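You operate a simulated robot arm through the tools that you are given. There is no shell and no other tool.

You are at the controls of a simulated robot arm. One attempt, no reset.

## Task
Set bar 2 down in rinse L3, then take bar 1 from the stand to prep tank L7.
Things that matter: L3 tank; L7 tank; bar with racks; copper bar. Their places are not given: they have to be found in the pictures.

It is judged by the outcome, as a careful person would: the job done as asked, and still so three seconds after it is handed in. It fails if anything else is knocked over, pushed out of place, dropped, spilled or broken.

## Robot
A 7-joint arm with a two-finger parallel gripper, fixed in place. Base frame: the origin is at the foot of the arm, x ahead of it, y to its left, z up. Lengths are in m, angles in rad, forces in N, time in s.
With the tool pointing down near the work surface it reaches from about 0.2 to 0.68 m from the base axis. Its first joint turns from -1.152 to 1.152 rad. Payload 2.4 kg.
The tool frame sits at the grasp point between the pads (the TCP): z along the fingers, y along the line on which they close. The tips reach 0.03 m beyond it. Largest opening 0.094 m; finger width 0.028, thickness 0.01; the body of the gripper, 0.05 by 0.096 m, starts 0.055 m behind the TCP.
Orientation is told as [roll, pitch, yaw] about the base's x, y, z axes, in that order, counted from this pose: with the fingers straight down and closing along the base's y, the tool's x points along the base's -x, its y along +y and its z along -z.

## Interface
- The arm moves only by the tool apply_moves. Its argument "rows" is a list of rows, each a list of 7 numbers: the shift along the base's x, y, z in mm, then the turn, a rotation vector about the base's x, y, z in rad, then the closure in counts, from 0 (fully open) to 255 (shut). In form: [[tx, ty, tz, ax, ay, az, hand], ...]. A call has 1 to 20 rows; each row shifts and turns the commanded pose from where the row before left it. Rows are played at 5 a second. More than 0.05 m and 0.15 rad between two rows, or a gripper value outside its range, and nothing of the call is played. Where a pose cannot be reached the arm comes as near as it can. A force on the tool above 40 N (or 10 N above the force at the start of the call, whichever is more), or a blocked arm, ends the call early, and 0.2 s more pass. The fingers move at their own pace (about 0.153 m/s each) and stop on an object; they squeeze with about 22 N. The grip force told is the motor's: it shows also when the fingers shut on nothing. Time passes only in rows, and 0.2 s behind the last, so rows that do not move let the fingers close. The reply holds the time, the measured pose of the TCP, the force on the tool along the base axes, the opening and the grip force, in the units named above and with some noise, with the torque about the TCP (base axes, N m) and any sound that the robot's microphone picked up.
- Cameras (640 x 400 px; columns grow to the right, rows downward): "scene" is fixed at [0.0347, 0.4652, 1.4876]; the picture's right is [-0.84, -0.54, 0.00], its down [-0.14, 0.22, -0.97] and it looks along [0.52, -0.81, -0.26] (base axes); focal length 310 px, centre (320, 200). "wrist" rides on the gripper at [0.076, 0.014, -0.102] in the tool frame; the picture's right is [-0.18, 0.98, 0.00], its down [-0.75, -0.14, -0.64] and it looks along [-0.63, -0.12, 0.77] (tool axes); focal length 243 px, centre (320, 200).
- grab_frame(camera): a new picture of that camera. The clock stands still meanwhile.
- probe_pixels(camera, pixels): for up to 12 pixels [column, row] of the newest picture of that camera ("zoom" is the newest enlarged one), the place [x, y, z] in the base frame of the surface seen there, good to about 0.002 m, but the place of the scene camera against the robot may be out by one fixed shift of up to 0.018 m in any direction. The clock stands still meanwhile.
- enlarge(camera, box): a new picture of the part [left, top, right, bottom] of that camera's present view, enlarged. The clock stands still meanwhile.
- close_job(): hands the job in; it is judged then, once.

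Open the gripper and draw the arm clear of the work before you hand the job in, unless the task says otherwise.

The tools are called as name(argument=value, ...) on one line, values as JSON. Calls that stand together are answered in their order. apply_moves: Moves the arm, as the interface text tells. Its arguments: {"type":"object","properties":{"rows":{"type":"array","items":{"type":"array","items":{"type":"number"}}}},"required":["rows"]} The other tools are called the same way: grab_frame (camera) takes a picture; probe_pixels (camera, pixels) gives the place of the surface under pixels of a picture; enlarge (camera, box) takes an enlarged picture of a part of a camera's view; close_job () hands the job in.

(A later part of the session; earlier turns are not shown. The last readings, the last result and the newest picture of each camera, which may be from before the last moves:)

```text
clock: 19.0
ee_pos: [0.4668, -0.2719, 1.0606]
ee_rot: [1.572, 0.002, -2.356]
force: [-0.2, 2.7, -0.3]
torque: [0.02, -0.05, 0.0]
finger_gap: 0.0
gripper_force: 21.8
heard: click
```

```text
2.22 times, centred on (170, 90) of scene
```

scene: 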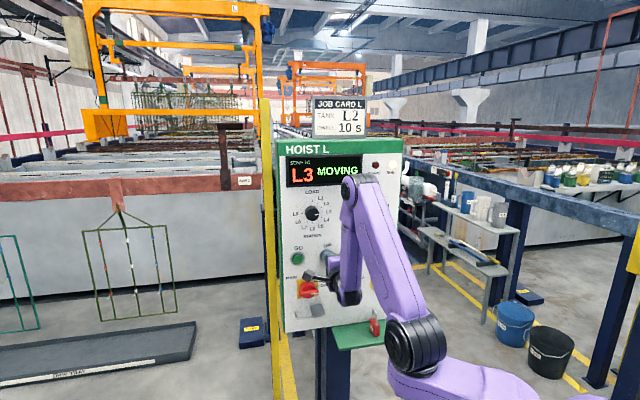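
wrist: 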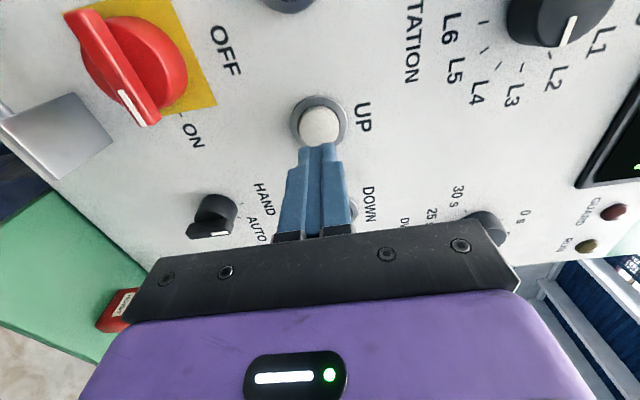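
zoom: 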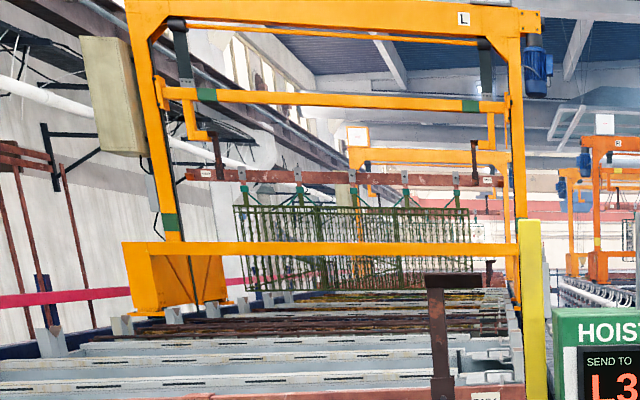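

MOVING, and the bar is rising (crosshead higher). I keep holding UP for about a second more and look again.

apply_moves(rows=[[0, 0, 0, 0, 0, 0, 255], [0, 0, 0, 0, 0, 0, 255], [0, 0, 0, 0, 0, 0, 255], [0, 0, 0, 0, 0, 0, 255]])

enlarge(camera="scene", box=[60, 0, 400, 200])

```text
clock: 20.0
ee_pos: [0.4656, -0.2713, 1.0601]
ee_rot: [1.57, 0.003, -2.358]
force: [-0.8, 1.2, 0.5]
torque: [0.0, 0.02, 0.0]
finger_gap: 0.0002
gripper_force: 21.8
```

```text
1.88 times, centred on (230, 100) of scene
```

zoom: 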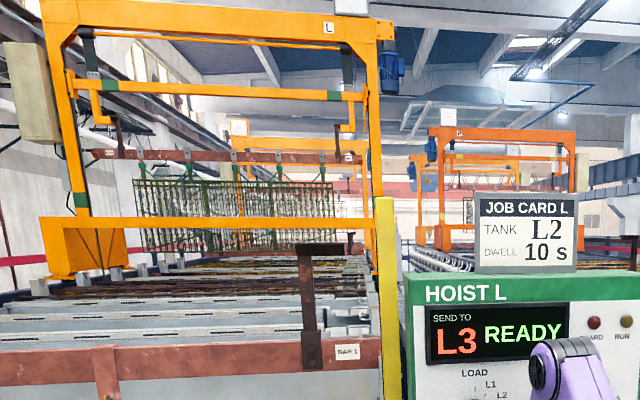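

The display is READY and the bar is higher (lift stopped by itself). I back off UP and return to GO.

apply_moves(rows=[[-8, 8, 0, 0, 0, 0, 255], [-11, 11, 0, 0, 0, 0, 255], [-11, 11, 0, 0, 0, 0, 255], [22, 22, 0, 0, 0, 0, 255], [22, 22, 0, 0, 0, 0, 255], [21, 21, -2, 0, 0, 0, 255], [0, 0, 0, 0, 0, 0, 255]])

grab_frame(camera="wrist")

grab_frame(camera="scene")

```text
clock: 21.6
ee_pos: [0.5016, -0.1775, 1.0581]
ee_rot: [1.57, 0.001, -2.357]
force: [1.1, 0.6, 0.1]
torque: [-0.01, -0.01, 0.01]
finger_gap: 0.0
gripper_force: 22.1
```

```text
taken
```

wrist: 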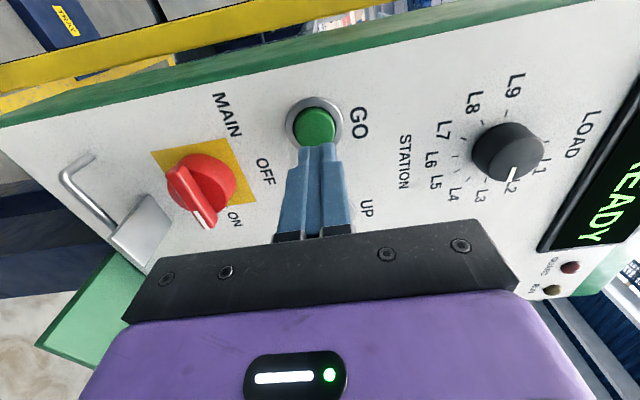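

```text
taken
```

scene: 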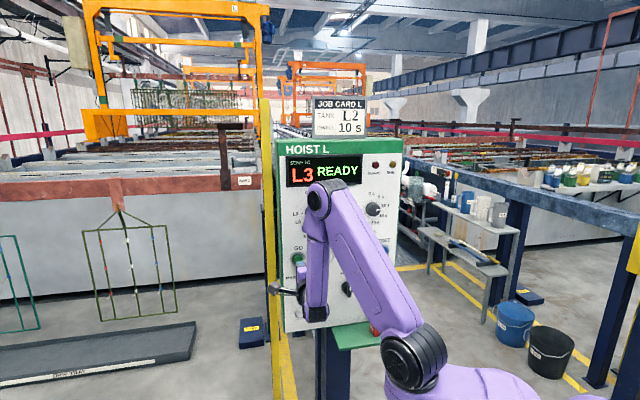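

Aligned again on GO (cap at (316,126)), display READY with L3. I press GO briefly.

apply_moves(rows=[[10, -10, -0.5, 0, 0, 0, 255], [10, -10, 0, 0, 0, 0, 255], [7, -7, 0, 0, 0, 0, 255], [1.5, -1.5, 0, 0, 0, 0, 255], [1.5, -1.5, 0, 0, 0, 0, 255], [0.5, -0.5, 0, 0, 0, 0, 255]])

grab_frame(camera="scene")

```text
clock: 23.0
ee_pos: [0.5312, -0.2072, 1.0574]
ee_rot: [1.572, 0.002, -2.357]
force: [-3.6, 1.0, 1.2]
torque: [0.02, -0.02, -0.01]
finger_gap: 0.0
gripper_force: 22.0
heard: click
```

```text
taken
```

scene: 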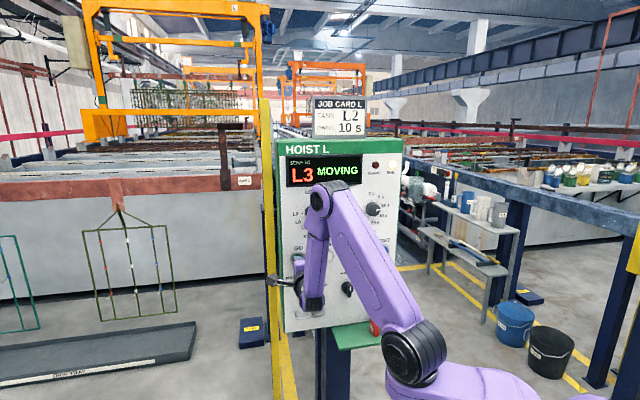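

MOVING toward L3. I keep the button in and watch the travel for a second.

apply_moves(rows=[[0, 0, 0, 0, 0, 0, 255], [0, 0, 0, 0, 0, 0, 255], [0, 0, 0, 0, 0, 0, 255], [0, 0, 0, 0, 0, 0, 255]])

grab_frame(camera="scene")

```text
clock: 24.0
ee_pos: [0.5323, -0.2069, 1.0578]
ee_rot: [1.57, 0.002, -2.356]
force: [-1.7, 1.4, -0.3]
torque: [-0.03, 0.0, -0.03]
finger_gap: 0.0
gripper_force: 22.4
```

```text
taken
```

scene: 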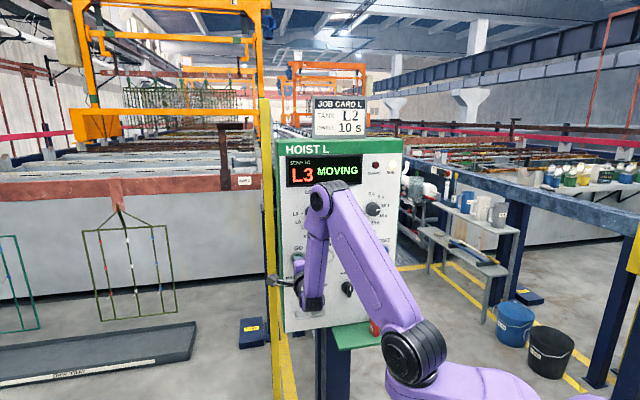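

The hoist is travelling toward us. I now back off GO to see whether it keeps going, and position at the DOWN side while waiting.

apply_moves(rows=[[-8, 8, 0, 0, 0, 0, 255], [-11, 11, 0, 0, 0, 0, 255], [-11, 11, 0, 0, 0, 0, 255]])

grab_frame(camera="scene")

```text
clock: 24.8
ee_pos: [0.503, -0.1772, 1.0571]
ee_rot: [1.571, 0.002, -2.358]
force: [0.0, 0.5, 0.2]
torque: [0.01, 0.03, 0.0]
finger_gap: 0.0
gripper_force: 22.1
```

```text
taken
```

scene: 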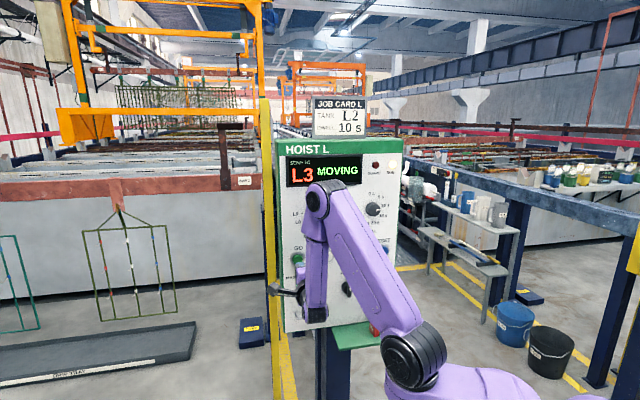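

Travel is latched (still MOVING after release). I shift over to the front of the DOWN button meanwhile.

apply_moves(rows=[[-32, -32, 0, 0, 0, 0, 255], [-32, -32, 0, 0, 0, 0, 255], [-32, -32, 0, 0, 0, 0, 255], [-33, -33, 0, 0, 0, 0, 255], [0, 0, 0, 0, 0, 0, 255]])

grab_frame(camera="scene")

grab_frame(camera="wrist")

```text
clock: 26.0
ee_pos: [0.3758, -0.3093, 1.0592]
ee_rot: [1.57, 0.002, -2.357]
force: [0.8, -0.9, 0.0]
torque: [0.04, 0.01, 0.01]
finger_gap: 0.0001
gripper_force: 22.0
```

```text
taken
```

scene: 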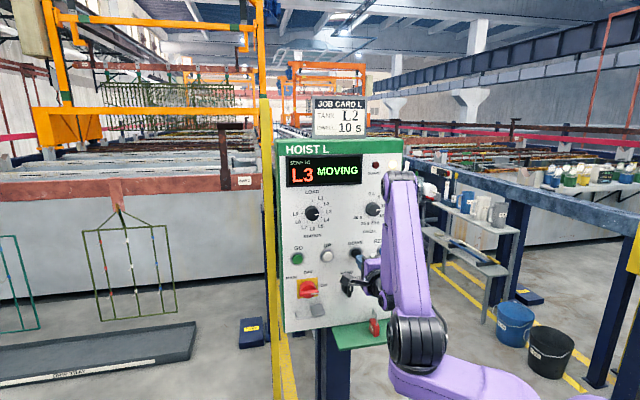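

```text
taken
```

wrist: 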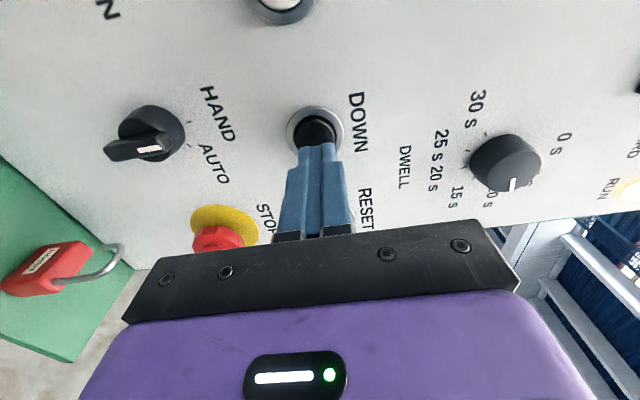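

Fingers are lined up on DOWN (cap (315,131)). I wait for the hoist to finish its travel.

apply_moves(rows=[[0, 0, 0, 0, 0, 0, 255], [0, 0, 0, 0, 0, 0, 255], [0, 0, 0, 0, 0, 0, 255], [0, 0, 0, 0, 0, 0, 255], [0, 0, 0, 0, 0, 0, 255], [0, 0, 0, 0, 0, 0, 255], [0, 0, 0, 0, 0, 0, 255]])

grab_frame(camera="scene")

probe_pixels(camera="wrist", pixels=[[315, 132], [301, 131], [330, 131], [315, 120], [315, 143]])

```text
clock: 27.6
ee_pos: [0.3757, -0.3088, 1.0595]
ee_rot: [1.57, 0.001, -2.358]
force: [0.3, -0.5, 0.3]
torque: [0.01, -0.02, -0.02]
finger_gap: 0.0
gripper_force: 22.0
```

```text
taken
```

scene: 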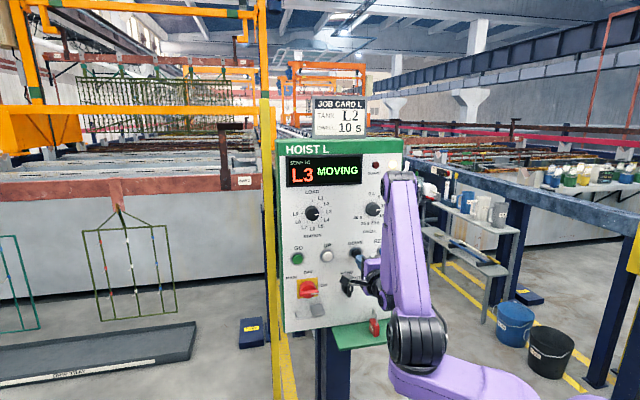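

```text
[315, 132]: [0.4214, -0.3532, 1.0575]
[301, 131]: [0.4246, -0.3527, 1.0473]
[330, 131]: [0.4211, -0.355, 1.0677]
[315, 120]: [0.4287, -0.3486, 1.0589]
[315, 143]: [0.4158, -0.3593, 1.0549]
```

Still MOVING; the hoist is nearing the front saddles. I wait another short while.

apply_moves(rows=[[0, 0, 0, 0, 0, 0, 255], [0, 0, 0, 0, 0, 0, 255], [0, 0, 0, 0, 0, 0, 255], [0, 0, 0, 0, 0, 0, 255], [0, 0, 0, 0, 0, 0, 255]])

grab_frame(camera="scene")

```text
clock: 28.8
ee_pos: [0.3766, -0.3086, 1.0599]
ee_rot: [1.572, 0.001, -2.357]
force: [0.8, 0.3, -0.2]
torque: [-0.02, -0.03, 0.02]
finger_gap: 0.0
gripper_force: 21.8
```

```text
taken
```

scene: 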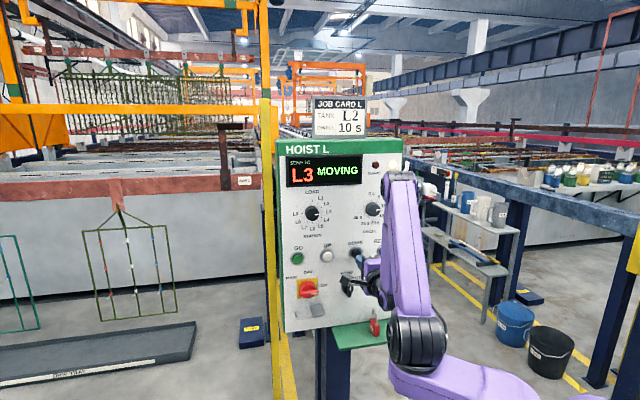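

Still moving toward L3. I keep waiting.

apply_moves(rows=[[0, 0, 0, 0, 0, 0, 255], [0, 0, 0, 0, 0, 0, 255], [0, 0, 0, 0, 0, 0, 255], [0, 0, 0, 0, 0, 0, 255], [0, 0, 0, 0, 0, 0, 255]])

grab_frame(camera="scene")

```text
clock: 30.0
ee_pos: [0.3755, -0.3089, 1.0607]
ee_rot: [1.571, 0.001, -2.358]
force: [0.7, 0.0, -0.5]
torque: [0.0, 0.02, -0.01]
finger_gap: 0.0
gripper_force: 21.7
```

```text
taken
```

scene: 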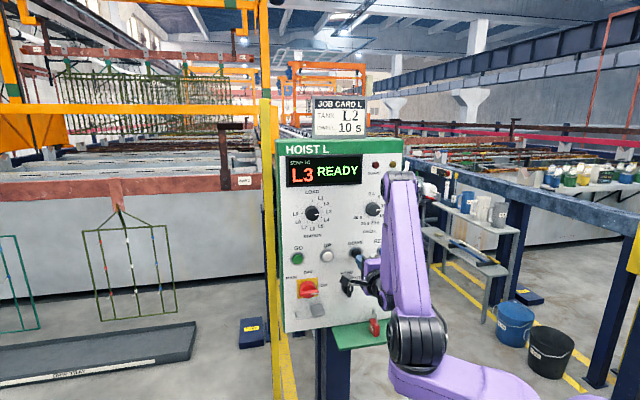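

READY at L3. I check where bar 2 now hangs against the saddles, and that the tank beneath is free.

probe_pixels(camera="scene", pixels=[[240, 58], [150, 54], [100, 53], [60, 52], [81, 149], [150, 95], [200, 95], [49, 156]])

enlarge(camera="scene", box=[0, 20, 280, 195])

```text
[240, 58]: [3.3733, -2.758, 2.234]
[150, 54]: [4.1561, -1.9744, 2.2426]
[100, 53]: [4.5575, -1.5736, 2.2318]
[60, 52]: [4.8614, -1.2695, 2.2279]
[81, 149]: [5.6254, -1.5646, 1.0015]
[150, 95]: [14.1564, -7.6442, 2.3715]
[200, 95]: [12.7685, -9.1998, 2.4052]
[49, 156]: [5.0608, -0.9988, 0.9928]
```

```text
2.29 times, centred on (140, 108) of scene
```

zoom: 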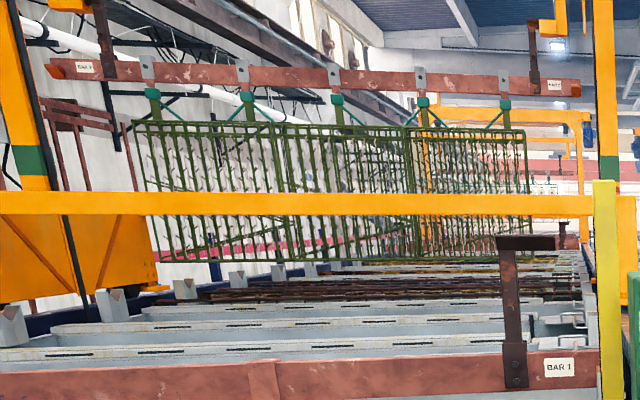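

Bar 2 hangs at s≈4.34, over the second visible saddle (L3), tank free. I press DOWN and hold while watching it lower.

apply_moves(rows=[[10.5, -9.5, -3, 0, 0, 0, 255], [9, -9, 0, 0, 0, 0, 255], [5, -5, 0, 0, 0, 0, 255], [1.5, -1.5, 0, 0, 0, 0, 255], [1.5, -1.5, 0, 0, 0, 0, 255], [0.5, -0.5, 0, 0, 0, 0, 255]])

grab_frame(camera="scene")

```text
clock: 31.4
ee_pos: [0.4024, -0.3346, 1.0549]
ee_rot: [1.571, 0.001, -2.358]
force: [-0.7, 1.3, 0.7]
torque: [0.04, -0.03, -0.01]
finger_gap: 0.0
gripper_force: 22.2
```

```text
taken
```

scene: 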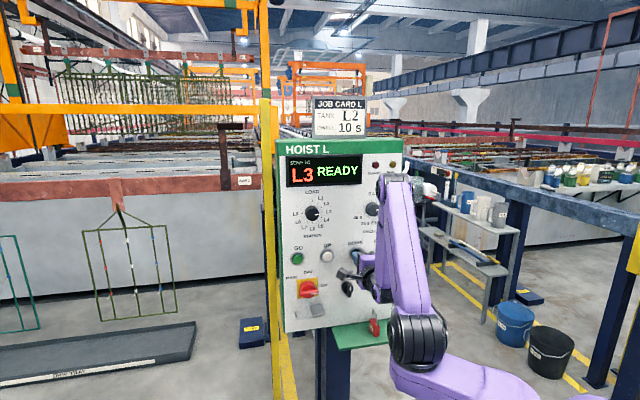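

Contact but no click yet (d≈0.521). I press 2-3 mm deeper.

apply_moves(rows=[[1, -1, 0, 0, 0, 0, 255], [1, -1, 0, 0, 0, 0, 255]])

grab_frame(camera="scene")

```text
clock: 32.0
ee_pos: [0.4045, -0.3358, 1.0546]
ee_rot: [1.573, 0.002, -2.357]
force: [-1.6, 1.5, 0.7]
torque: [0.02, -0.03, 0.0]
finger_gap: 0.0001
gripper_force: 21.7
heard: click
```

```text
taken
```

scene: 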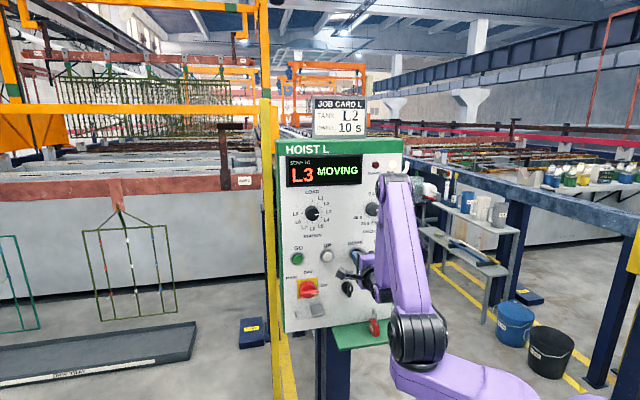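

Clicked, MOVING. I hold for a second and look at how the bar comes down.

apply_moves(rows=[[0, 0, 0, 0, 0, 0, 255], [0, 0, 0, 0, 0, 0, 255], [0, 0, 0, 0, 0, 0, 255], [0, 0, 0, 0, 0, 0, 255]])

grab_frame(camera="scene")

```text
clock: 33.0
ee_pos: [0.4032, -0.3358, 1.0552]
ee_rot: [1.569, 0.002, -2.355]
force: [-1.0, 1.9, 1.3]
torque: [-0.02, 0.01, 0.01]
finger_gap: 0.0
gripper_force: 21.6
```

```text
taken
```

scene: 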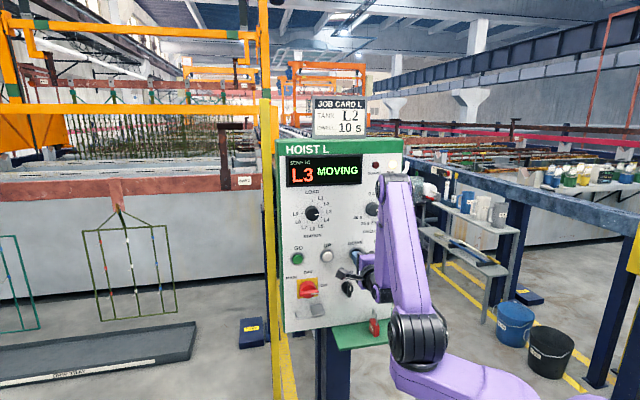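

It is lowering. I keep holding and watching.

apply_moves(rows=[[0, 0, 0, 0, 0, 0, 255], [0, 0, 0, 0, 0, 0, 255], [0, 0, 0, 0, 0, 0, 255], [0, 0, 0, 0, 0, 0, 255]])

grab_frame(camera="scene")

```text
clock: 34.0
ee_pos: [0.4037, -0.3357, 1.0547]
ee_rot: [1.572, 0.002, -2.358]
force: [-1.4, 3.0, 0.6]
torque: [0.02, 0.0, 0.05]
finger_gap: 0.0
gripper_force: 22.0
```

```text
taken
```

scene: 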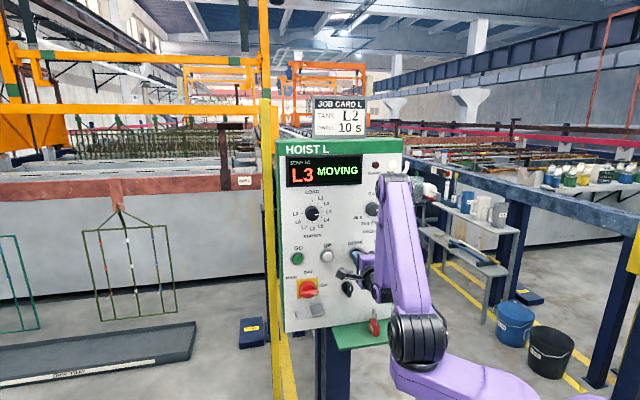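

The racks are entering tank L3. I continue holding in one-second steps.

apply_moves(rows=[[0, 0, 0, 0, 0, 0, 255], [0, 0, 0, 0, 0, 0, 255], [0, 0, 0, 0, 0, 0, 255], [0, 0, 0, 0, 0, 0, 255]])

grab_frame(camera="scene")

```text
clock: 35.0
ee_pos: [0.4042, -0.336, 1.054]
ee_rot: [1.571, 0.002, -2.359]
force: [-1.1, 3.3, 0.4]
torque: [-0.01, -0.01, 0.04]
finger_gap: 0.0002
gripper_force: 21.5
```

```text
taken
```

scene: 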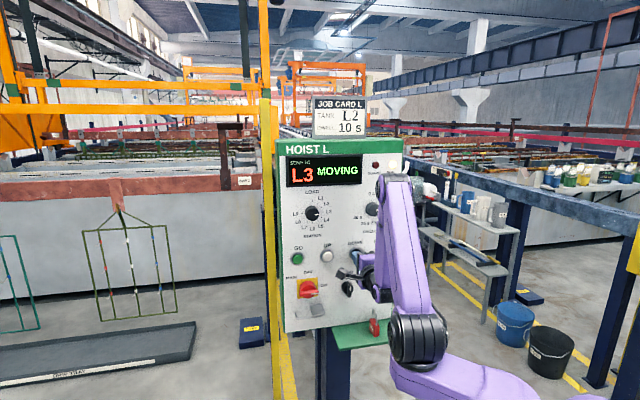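

Nearly at the saddles now. I keep holding a bit longer.

apply_moves(rows=[[0, 0, 0, 0, 0, 0, 255], [0, 0, 0, 0, 0, 0, 255], [0, 0, 0, 0, 0, 0, 255], [0, 0, 0, 0, 0, 0, 255]])

grab_frame(camera="scene")

```text
clock: 36.0
ee_pos: [0.4035, -0.3354, 1.0546]
ee_rot: [1.571, 0.001, -2.357]
force: [-1.2, 4.0, -0.7]
torque: [-0.01, 0.04, 0.05]
finger_gap: 0.0
gripper_force: 22.5
```

```text
taken
```

scene: 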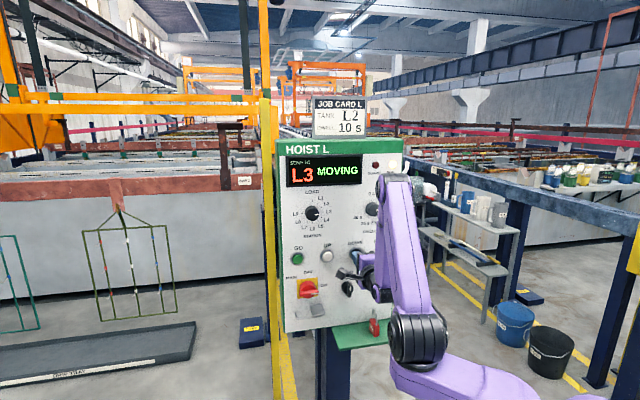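

Still MOVING, the crosshead is down near the frame. I enlarge the tank area and continue.

apply_moves(rows=[[0, 0, 0, 0, 0, 0, 255], [0, 0, 0, 0, 0, 0, 255], [0, 0, 0, 0, 0, 0, 255]])

grab_frame(camera="scene")

enlarge(camera="scene", box=[0, 60, 280, 200])

```text
clock: 36.8
ee_pos: [0.4042, -0.3374, 1.0548]
ee_rot: [1.57, 0.003, -2.359]
force: [-1.4, 2.7, -0.4]
torque: [-0.01, 0.01, 0.03]
finger_gap: 0.0001
gripper_force: 22.2
```

```text
taken
```

scene: 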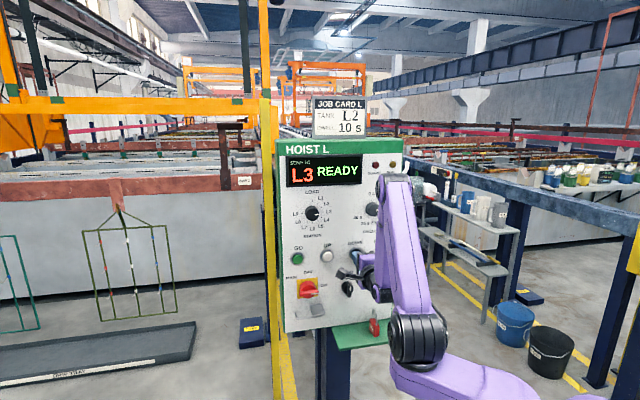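

```text
2.29 times, centred on (140, 130) of scene
```

zoom: 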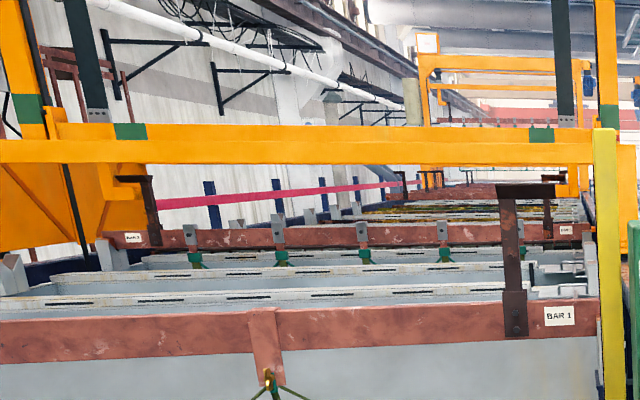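

READY: bar 2 rests in the L3 saddles with the crosshead at the green column marks. I look closely at the hooks and the bar's horns.

enlarge(camera="scene", box=[30, 100, 110, 180])

enlarge(camera="scene", box=[210, 100, 280, 180])

enlarge(camera="scene", box=[280, 140, 400, 215])

```text
5.00 times, centred on (70, 140) of scene
```

zoom: 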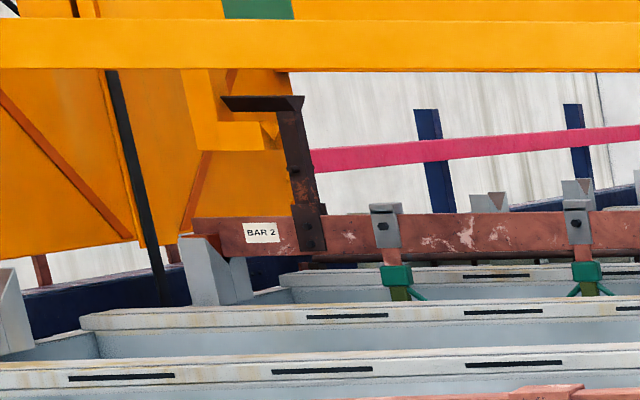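

```text
5.00 times, centred on (245, 140) of scene
```

zoom: 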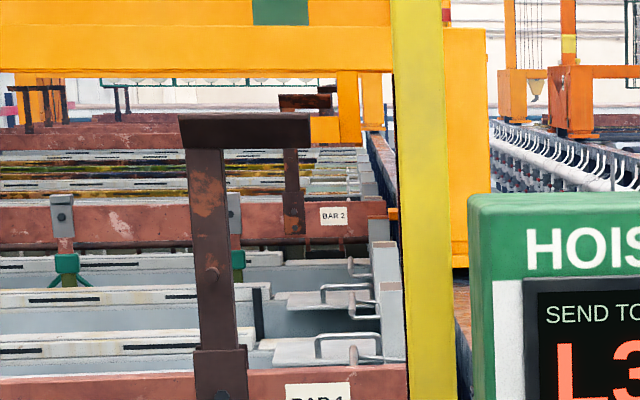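

```text
5.33 times, centred on (340, 178) of scene
```

zoom: 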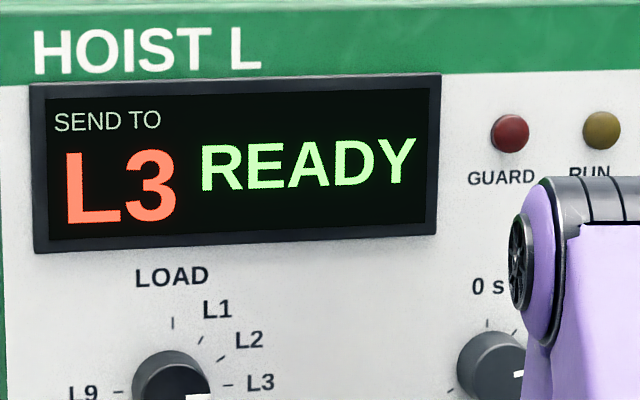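

Hooks sit visibly below the horn plates, so bar 2 is set down and free. Next the station must go to LOAD: I back off DOWN and move to the station knob, opening the fingers partway.

apply_moves(rows=[[-12, 12, 0, 0, 0, 0, 255], [-15, 15, 0, 0, 0, 0, 255], [-15, 15, 0, 0, 0, 0, 255], [19.4, 19.4, 29.1, 0, 0, 0, 255], [19.4, 19.4, 29.1, 0, 0, 0, 255], [19.4, 19.4, 29.1, 0, 0, 0, 255], [19.4, 19.4, 29.1, 0, 0, 0, 255], [19.4, 19.4, 29.1, 0, 0, 0, 60], [0, 0, 0, 0, 0, 0, 60], [0, 0, 0, 0, 0, 0, 60]])

grab_frame(camera="wrist")

grab_frame(camera="scene")

```text
clock: 39.0
ee_pos: [0.4613, -0.1992, 1.2014]
ee_rot: [1.57, 0.001, -2.358]
force: [-0.1, -0.4, -0.1]
torque: [0.01, 0.03, -0.03]
finger_gap: 0.0719
gripper_force: 0.0
```

```text
taken
```

wrist: 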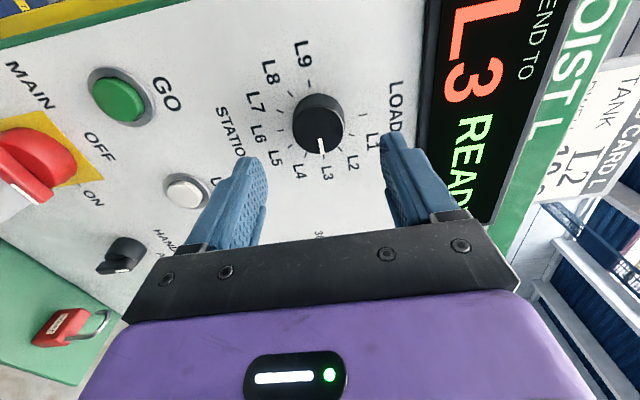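

```text
taken
```

scene: 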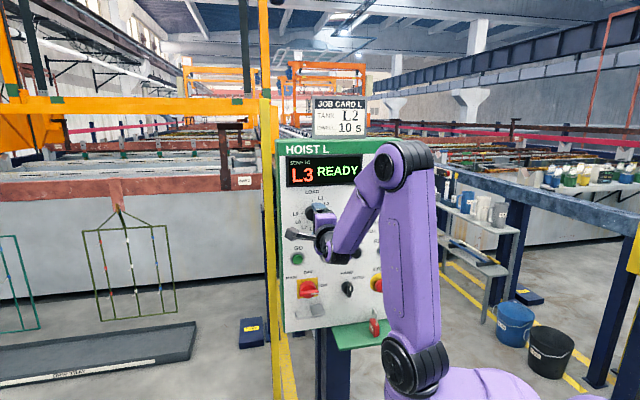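

In front of the knob (at (320,122)), well centred. I advance, close on it, and check forces.

apply_moves(rows=[[10.5, -10.5, -1, 0, 0, 0, 60], [10.5, -10.5, 0, 0, 0, 0, 60], [10.5, -10.5, 0, 0, 0, 0, 60], [9, -9, 0, 0, 0, 0, 60], [0, 0, 0, 0, 0, 0, 60], [0, 0, 0, 0, 0, 0, 255], [0, 0, 0, 0, 0, 0, 255]])

grab_frame(camera="wrist")

```text
clock: 40.6
ee_pos: [0.5003, -0.2391, 1.1993]
ee_rot: [1.577, 0.003, -2.357]
force: [3.7, -2.5, 8.7]
torque: [-0.15, -0.15, 0.07]
finger_gap: 0.0407
gripper_force: 45.3
```

```text
taken
```

wrist: 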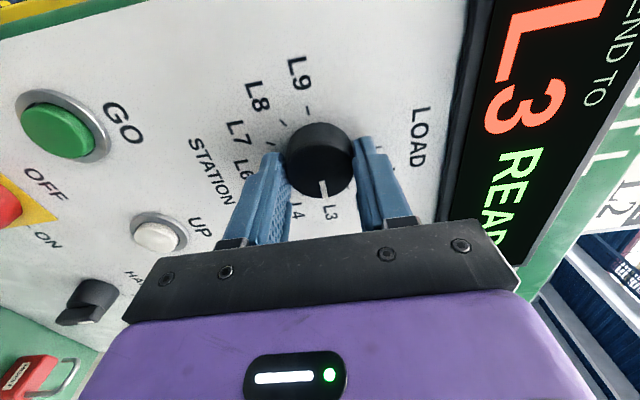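

Gripped again. I turn it counter-clockwise 45° first and check forces.

apply_moves(rows=[[0.3, -0.3, 0, -0.0926, 0.0926, 0, 255], [0.3, -0.3, 0, -0.0926, 0.0926, 0, 255], [0, 0, 0, -0.0926, 0.0926, 0, 255], [0, 0, 0, -0.0926, 0.0926, 0, 255], [0, 0, 0, 0, 0, 0, 255]])

enlarge(camera="scene", box=[270, 130, 410, 230])

```text
clock: 41.8
ee_pos: [0.5005, -0.2385, 1.2009]
ee_rot: [1.574, -0.524, -2.361]
force: [8.7, -9.3, 12.2]
torque: [0.05, 0.07, 0.78]
finger_gap: 0.0408
gripper_force: 45.3
```

```text
4.00 times, centred on (340, 180) of scene
```

zoom: 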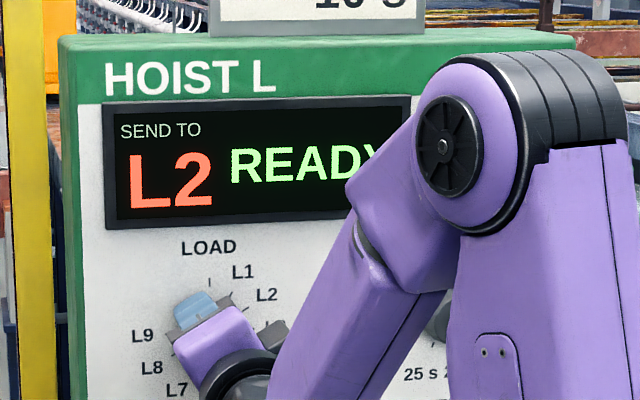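

Now L2, forces modest. I turn another 60° to LOAD.

apply_moves(rows=[[0, 0, 0, -0.0926, 0.0926, 0, 255], [0, 0, 0, -0.0926, 0.0926, 0, 255], [0, 0, 0, -0.0926, 0.0926, 0, 255], [0, 0, 0, -0.0926, 0.0926, 0, 255], [0.4, -0.4, 0, 0, 0, 0, 255], [0, 0, 0, -0.0926, 0.0926, 0, 255], [0, 0, 0, -0.0926, 0.0926, 0, 255], [0, 0, 0, -0.0926, 0.0926, 0, 255], [0, 0, 0, -0.0926, 0.0926, 0, 255], [0, 0, 0, 0, 0, 0, 255]])

enlarge(camera="scene", box=[270, 130, 410, 230])

```text
clock: 44.0
ee_pos: [0.5004, -0.2377, 1.1988]
ee_rot: [-2.513, -1.568, 1.731]
force: [-6.3, 10.2, 13.8]
torque: [0.1, 0.04, 0.08]
finger_gap: 0.0405
gripper_force: 44.9
```

```text
4.00 times, centred on (340, 180) of scene
```

zoom: 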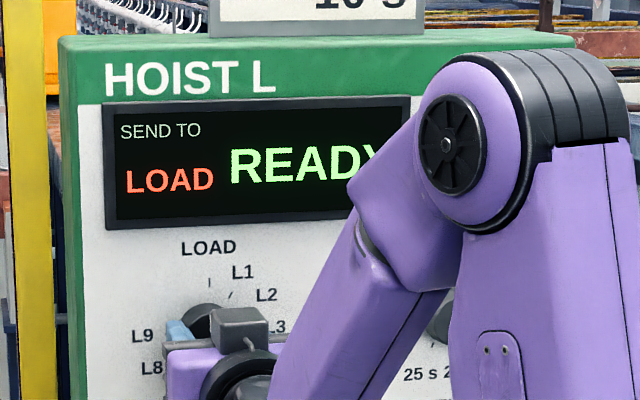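

Display reads SEND TO LOAD. I release the knob, back off, close the fingers and move to GO.

apply_moves(rows=[[0, 0, 0, 0, 0, 0, 60], [0, 0, 0, 0, 0, 0, 60], [-12, 12, 0, 0, 0, 0, 60], [-15, 15, 0, 0, 0, 0, 60], [-15, 15, 0, 0, 0, 0, 60], [7.8, 7.8, -35.5, 0, 0, 0, 255], [7.8, 7.8, -35.5, 0, 0, 0, 255], [7.8, 7.8, -35.5, 0, 0, 0, 255], [7.8, 7.8, -35.5, 0, 0, 0, 255], [0, 0, 0, 0, 0, 0, 255]])

grab_frame(camera="wrist")

grab_frame(camera="scene")

```text
clock: 46.2
ee_pos: [0.4896, -0.163, 1.055]
ee_rot: [2.741, -1.569, 2.756]
force: [-0.4, -0.1, 0.5]
torque: [-0.02, -0.03, 0.01]
finger_gap: 0.0
gripper_force: 22.2
```

```text
taken
```

wrist: 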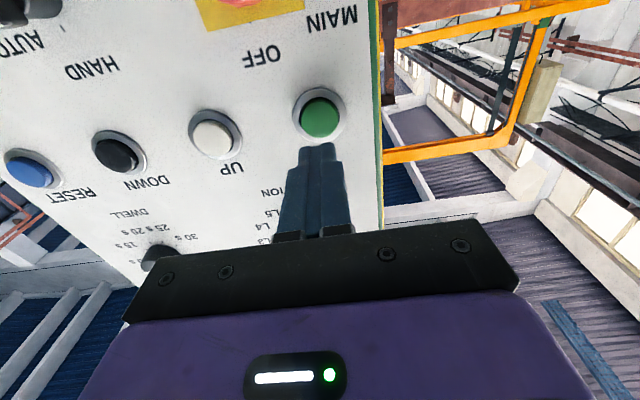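

```text
taken
```

scene: 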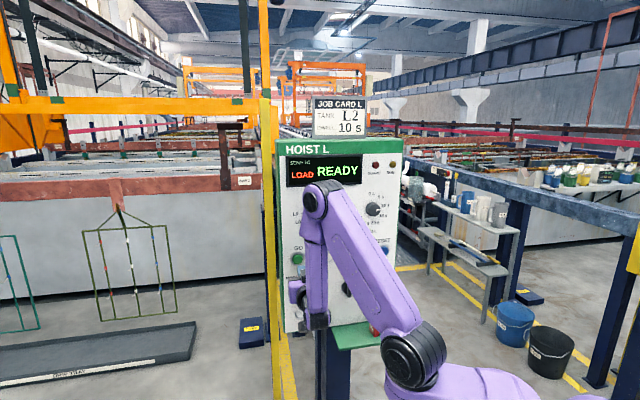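

Fingers are lined up with GO (cap at (320,118)); display LOAD READY. I press GO.

apply_moves(rows=[[12, -12, 2, 0, 0, 0, 255], [12, -12, 0, 0, 0, 0, 255], [12, -12, 0, 0, 0, 0, 255], [4, -4, 0, 0, 0, 0, 255], [1.5, -1.5, 0, 0, 0, 0, 255], [1.5, -1.5, 0, 0, 0, 0, 255], [0.7, -0.7, 0, 0, 0, 0, 255]])

grab_frame(camera="scene")

```text
clock: 47.8
ee_pos: [0.5329, -0.2081, 1.0588]
ee_rot: [-3.006, -1.569, 2.224]
force: [-1.6, 4.6, 0.6]
torque: [0.0, 0.02, 0.06]
finger_gap: 0.0003
gripper_force: 21.7
heard: click
```

```text
taken
```

scene: 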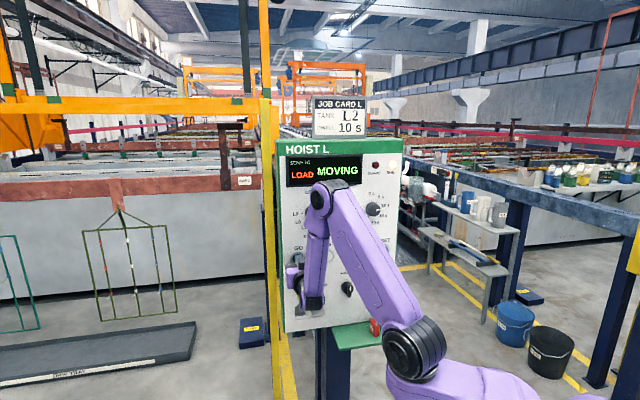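

It is MOVING at low level. I back off GO and check that bar 2 stays in L3.

apply_moves(rows=[[-8, 8, 0, 0, 0, 0, 255], [-11, 11, 0, 0, 0, 0, 255], [-11, 11, 0, 0, 0, 0, 255]])

grab_frame(camera="scene")

enlarge(camera="scene", box=[0, 80, 280, 200])

```text
clock: 48.6
ee_pos: [0.5037, -0.1785, 1.0608]
ee_rot: [2.984, -1.568, 2.51]
force: [1.4, 0.2, -0.6]
torque: [0.01, 0.01, 0.02]
finger_gap: 0.0003
gripper_force: 22.4
```

```text
taken
```

scene: 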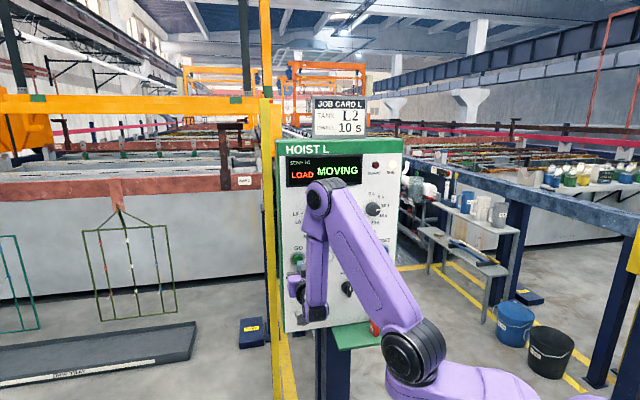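

```text
2.29 times, centred on (140, 140) of scene
```

zoom: 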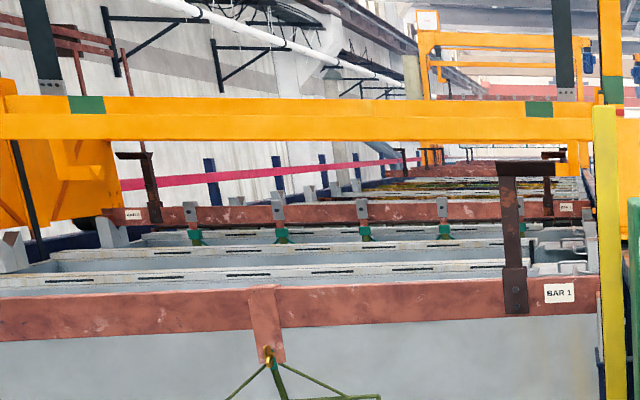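

Bar 2 stays in L3 while the hoist leaves it. I move in front of UP while it travels to LOAD.

apply_moves(rows=[[-22, -22, -1, 0, 0, 0, 255], [-22, -22, -1, 0, 0, 0, 255], [-21, -21, -1, 0, 0, 0, 255], [0, 0, 0, 0, 0, 0, 255], [0, 0, 0, 0, 0, 0, 255]])

grab_frame(camera="scene")

grab_frame(camera="wrist")

```text
clock: 49.8
ee_pos: [0.4376, -0.2444, 1.0559]
ee_rot: [2.989, -1.568, 2.509]
force: [-0.4, -0.3, -0.5]
torque: [0.02, -0.01, 0.01]
finger_gap: 0.0001
gripper_force: 22.1
```

```text
taken
```

scene: 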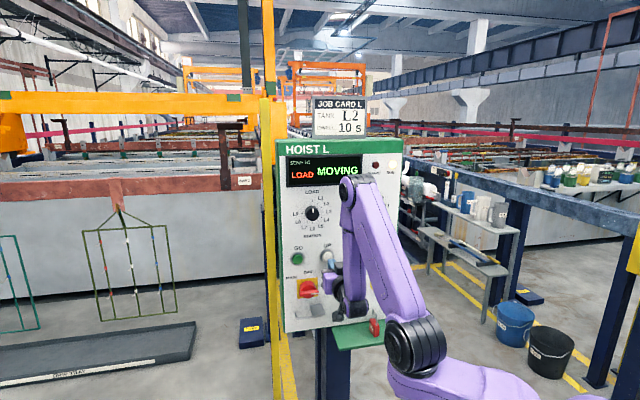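

```text
taken
```

wrist: 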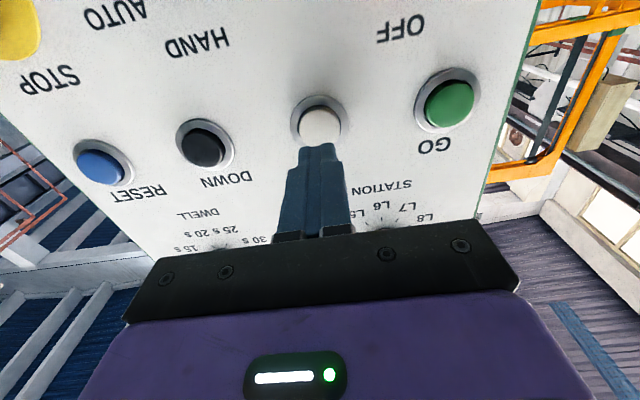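

The fingers are at UP (cap (320,125)); the hoist is still travelling. I wait.

apply_moves(rows=[[0, 0, 0, 0, 0, 0, 255], [0, 0, 0, 0, 0, 0, 255], [0, 0, 0, 0, 0, 0, 255], [0, 0, 0, 0, 0, 0, 255], [0, 0, 0, 0, 0, 0, 255], [0, 0, 0, 0, 0, 0, 255], [0, 0, 0, 0, 0, 0, 255]])

grab_frame(camera="scene")

```text
clock: 51.4
ee_pos: [0.4373, -0.2426, 1.0571]
ee_rot: [3.007, -1.57, 2.493]
force: [0.1, 0.1, -0.1]
torque: [0.0, -0.02, -0.01]
finger_gap: 0.0
gripper_force: 22.2
```

```text
taken
```

scene: 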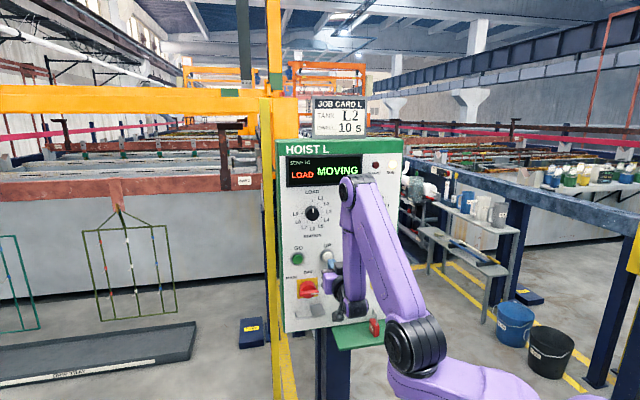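

Still moving. I wait a little more.

apply_moves(rows=[[0, 0, 0, 0, 0, 0, 255], [0, 0, 0, 0, 0, 0, 255], [0, 0, 0, 0, 0, 0, 255], [0, 0, 0, 0, 0, 0, 255], [0, 0, 0, 0, 0, 0, 255]])

grab_frame(camera="scene")

```text
clock: 52.6
ee_pos: [0.4386, -0.2434, 1.0572]
ee_rot: [3.012, -1.57, 2.488]
force: [0.2, 1.1, -0.4]
torque: [0.02, 0.0, 0.02]
finger_gap: 0.0001
gripper_force: 22.4
```

```text
taken
```

scene: 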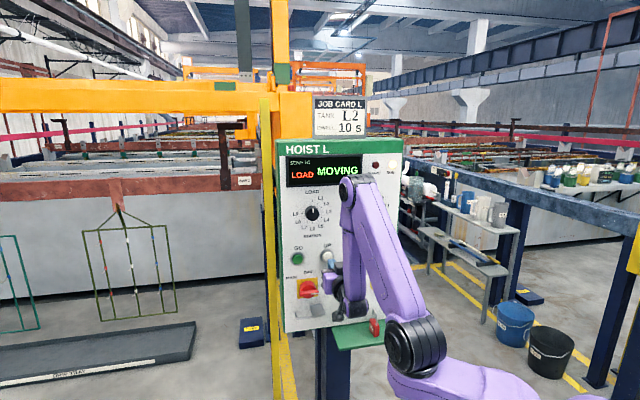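

Close to LOAD now; I wait again.

apply_moves(rows=[[0, 0, 0, 0, 0, 0, 255], [0, 0, 0, 0, 0, 0, 255], [0, 0, 0, 0, 0, 0, 255], [0, 0, 0, 0, 0, 0, 255], [0, 0, 0, 0, 0, 0, 255]])

grab_frame(camera="scene")

```text
clock: 53.8
ee_pos: [0.4384, -0.2429, 1.0574]
ee_rot: [3.01, -1.569, 2.489]
force: [0.1, 1.2, -0.2]
torque: [0.02, -0.02, 0.0]
finger_gap: 0.0
gripper_force: 22.1
```

```text
taken
```

scene: 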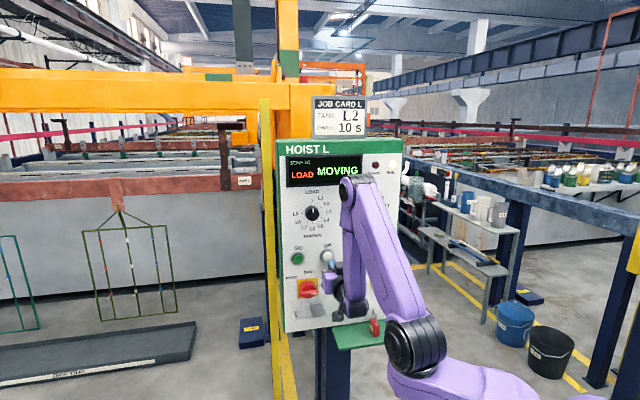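

The hook arm is coming up to bar 1's horn. I wait for READY.

apply_moves(rows=[[0, 0, 0, 0, 0, 0, 255], [0, 0, 0, 0, 0, 0, 255], [0, 0, 0, 0, 0, 0, 255], [0, 0, 0, 0, 0, 0, 255], [0, 0, 0, 0, 0, 0, 255]])

grab_frame(camera="scene")

```text
clock: 55.0
ee_pos: [0.4388, -0.2442, 1.0568]
ee_rot: [3.011, -1.568, 2.486]
force: [-0.4, 0.3, 0.0]
torque: [0.0, 0.02, 0.01]
finger_gap: 0.0
gripper_force: 21.4
```

```text
taken
```

scene: 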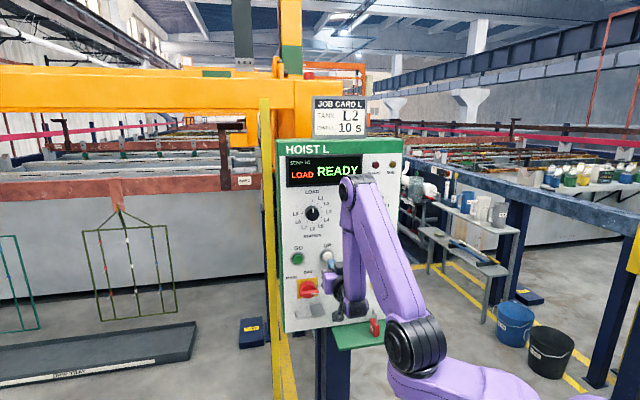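

enlarge(camera="scene", box=[180, 60, 300, 200])

enlarge(camera="scene", box=[0, 60, 200, 260])

```text
2.86 times, centred on (240, 130) of scene
```

zoom: 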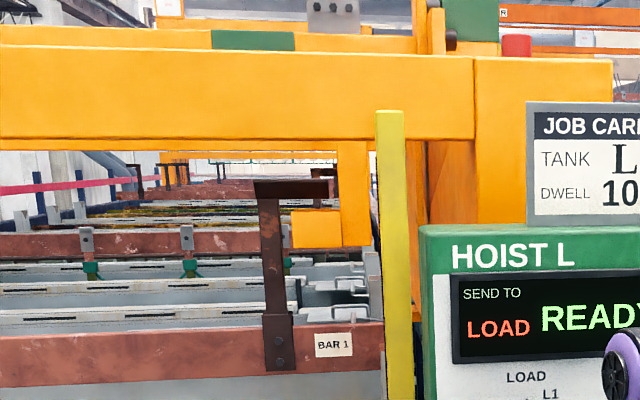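

```text
2.00 times, centred on (100, 160) of scene
```

zoom: 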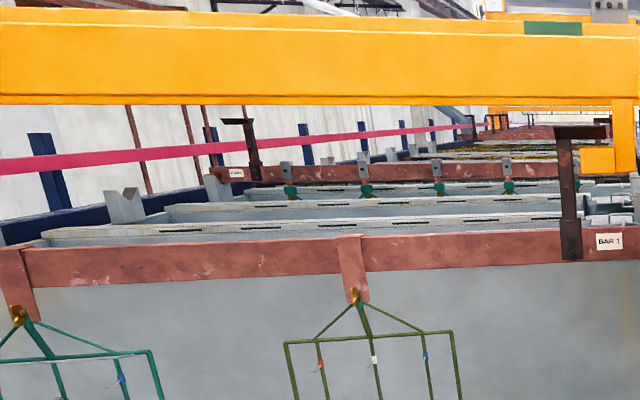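

The hook block sits directly under bar 1's horn, READY. Before lifting, I check the far tanks so that L7 (s≈7.5) is free.

enlarge(camera="scene", box=[150, 100, 270, 160])

probe_pixels(camera="zoom", pixels=[[400, 120], [300, 120], [80, 140], [130, 140], [500, 125], [560, 140], [350, 165], [350, 190], [350, 210], [350, 230], [350, 250], [500, 200]])

```text
5.33 times, centred on (210, 130) of scene
```

zoom: 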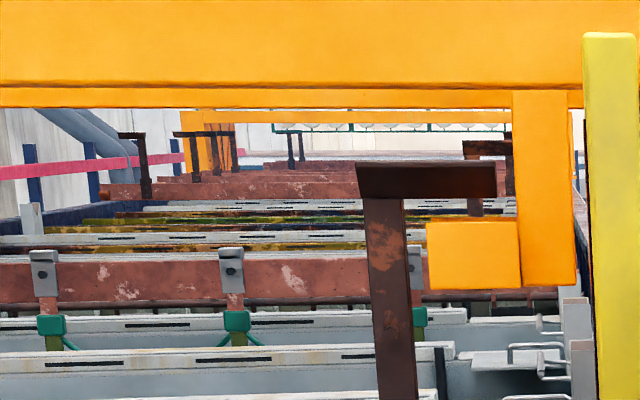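

```text
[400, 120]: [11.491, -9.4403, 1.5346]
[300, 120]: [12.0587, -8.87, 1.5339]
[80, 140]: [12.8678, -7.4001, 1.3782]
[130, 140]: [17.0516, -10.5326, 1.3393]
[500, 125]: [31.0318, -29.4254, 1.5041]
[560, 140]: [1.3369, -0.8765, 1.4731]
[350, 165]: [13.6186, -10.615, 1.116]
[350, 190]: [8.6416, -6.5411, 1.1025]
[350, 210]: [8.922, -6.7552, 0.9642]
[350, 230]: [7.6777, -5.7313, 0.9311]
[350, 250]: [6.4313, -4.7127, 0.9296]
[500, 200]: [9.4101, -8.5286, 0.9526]
```

L7's saddles are empty (nearest bars are at s≈10.7). I press UP and hold to lift bar 1.

apply_moves(rows=[[10, -10, 0, 0, 0, 0, 255], [10, -10, 0, 0, 0, 0, 255], [5, -5, 0, 0, 0, 0, 255], [1.5, -1.5, 0, 0, 0, 0, 255], [1.5, -1.5, 0, 0, 0, 0, 255], [1.2, -1.2, 0, 0, 0, 0, 255]])

grab_frame(camera="scene")

```text
clock: 56.4
ee_pos: [0.4675, -0.2748, 1.0565]
ee_rot: [-0.347, -1.569, -0.438]
force: [-2.9, 1.9, -2.4]
torque: [0.03, 0.03, -0.03]
finger_gap: 0.0
gripper_force: 21.8
heard: click
```

```text
taken
```

scene: 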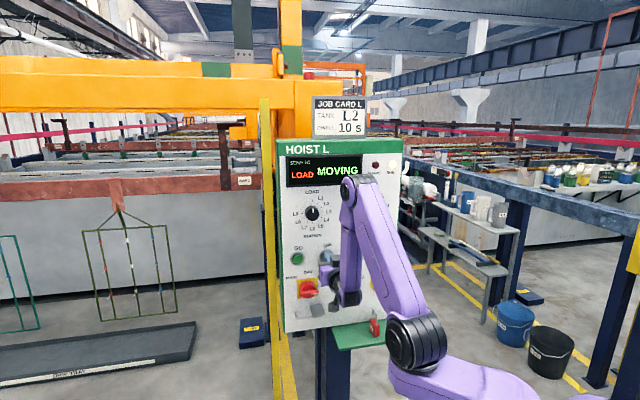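

Clicked, MOVING, crosshead rising. I hold on and watch.

apply_moves(rows=[[0, 0, 0, 0, 0, 0, 255], [0, 0, 0, 0, 0, 0, 255], [0, 0, 0, 0, 0, 0, 255], [0, 0, 0, 0, 0, 0, 255]])

grab_frame(camera="scene")

```text
clock: 57.4
ee_pos: [0.4681, -0.2734, 1.0568]
ee_rot: [3.007, -1.567, 2.494]
force: [-2.3, 1.1, -0.6]
torque: [0.03, 0.06, -0.03]
finger_gap: 0.0
gripper_force: 21.8
```

```text
taken
```

scene: 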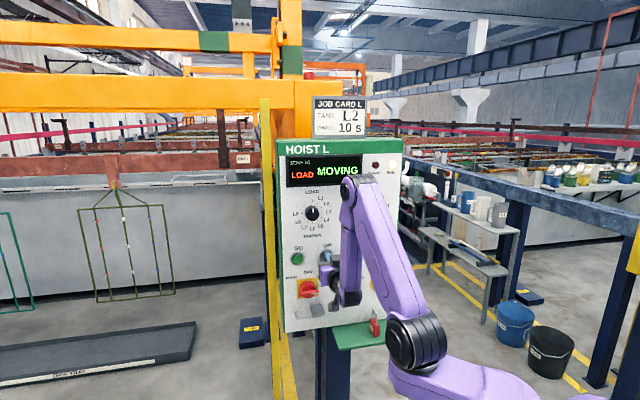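

Bar 1 with its racks is rising steadily. I keep holding.

apply_moves(rows=[[0, 0, 0, 0, 0, 0, 255], [0, 0, 0, 0, 0, 0, 255], [0, 0, 0, 0, 0, 0, 255], [0, 0, 0, 0, 0, 0, 255], [0, 0, 0, 0, 0, 0, 255], [0, 0, 0, 0, 0, 0, 255]])

grab_frame(camera="scene")

```text
clock: 58.8
ee_pos: [0.4676, -0.2735, 1.0566]
ee_rot: [3.004, -1.569, 2.495]
force: [-2.3, 2.3, 1.7]
torque: [-0.02, 0.02, -0.04]
finger_gap: 0.0
gripper_force: 21.9
```

```text
taken
```

scene: 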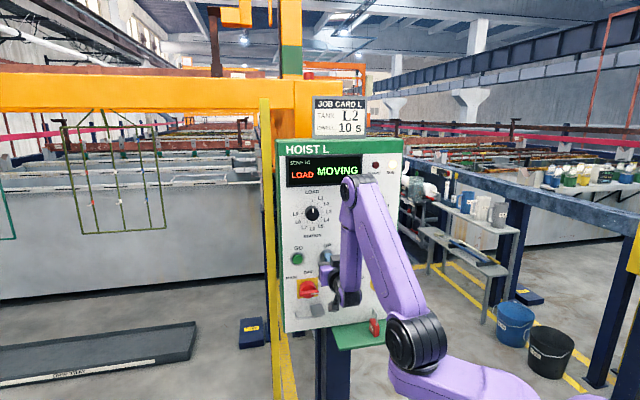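

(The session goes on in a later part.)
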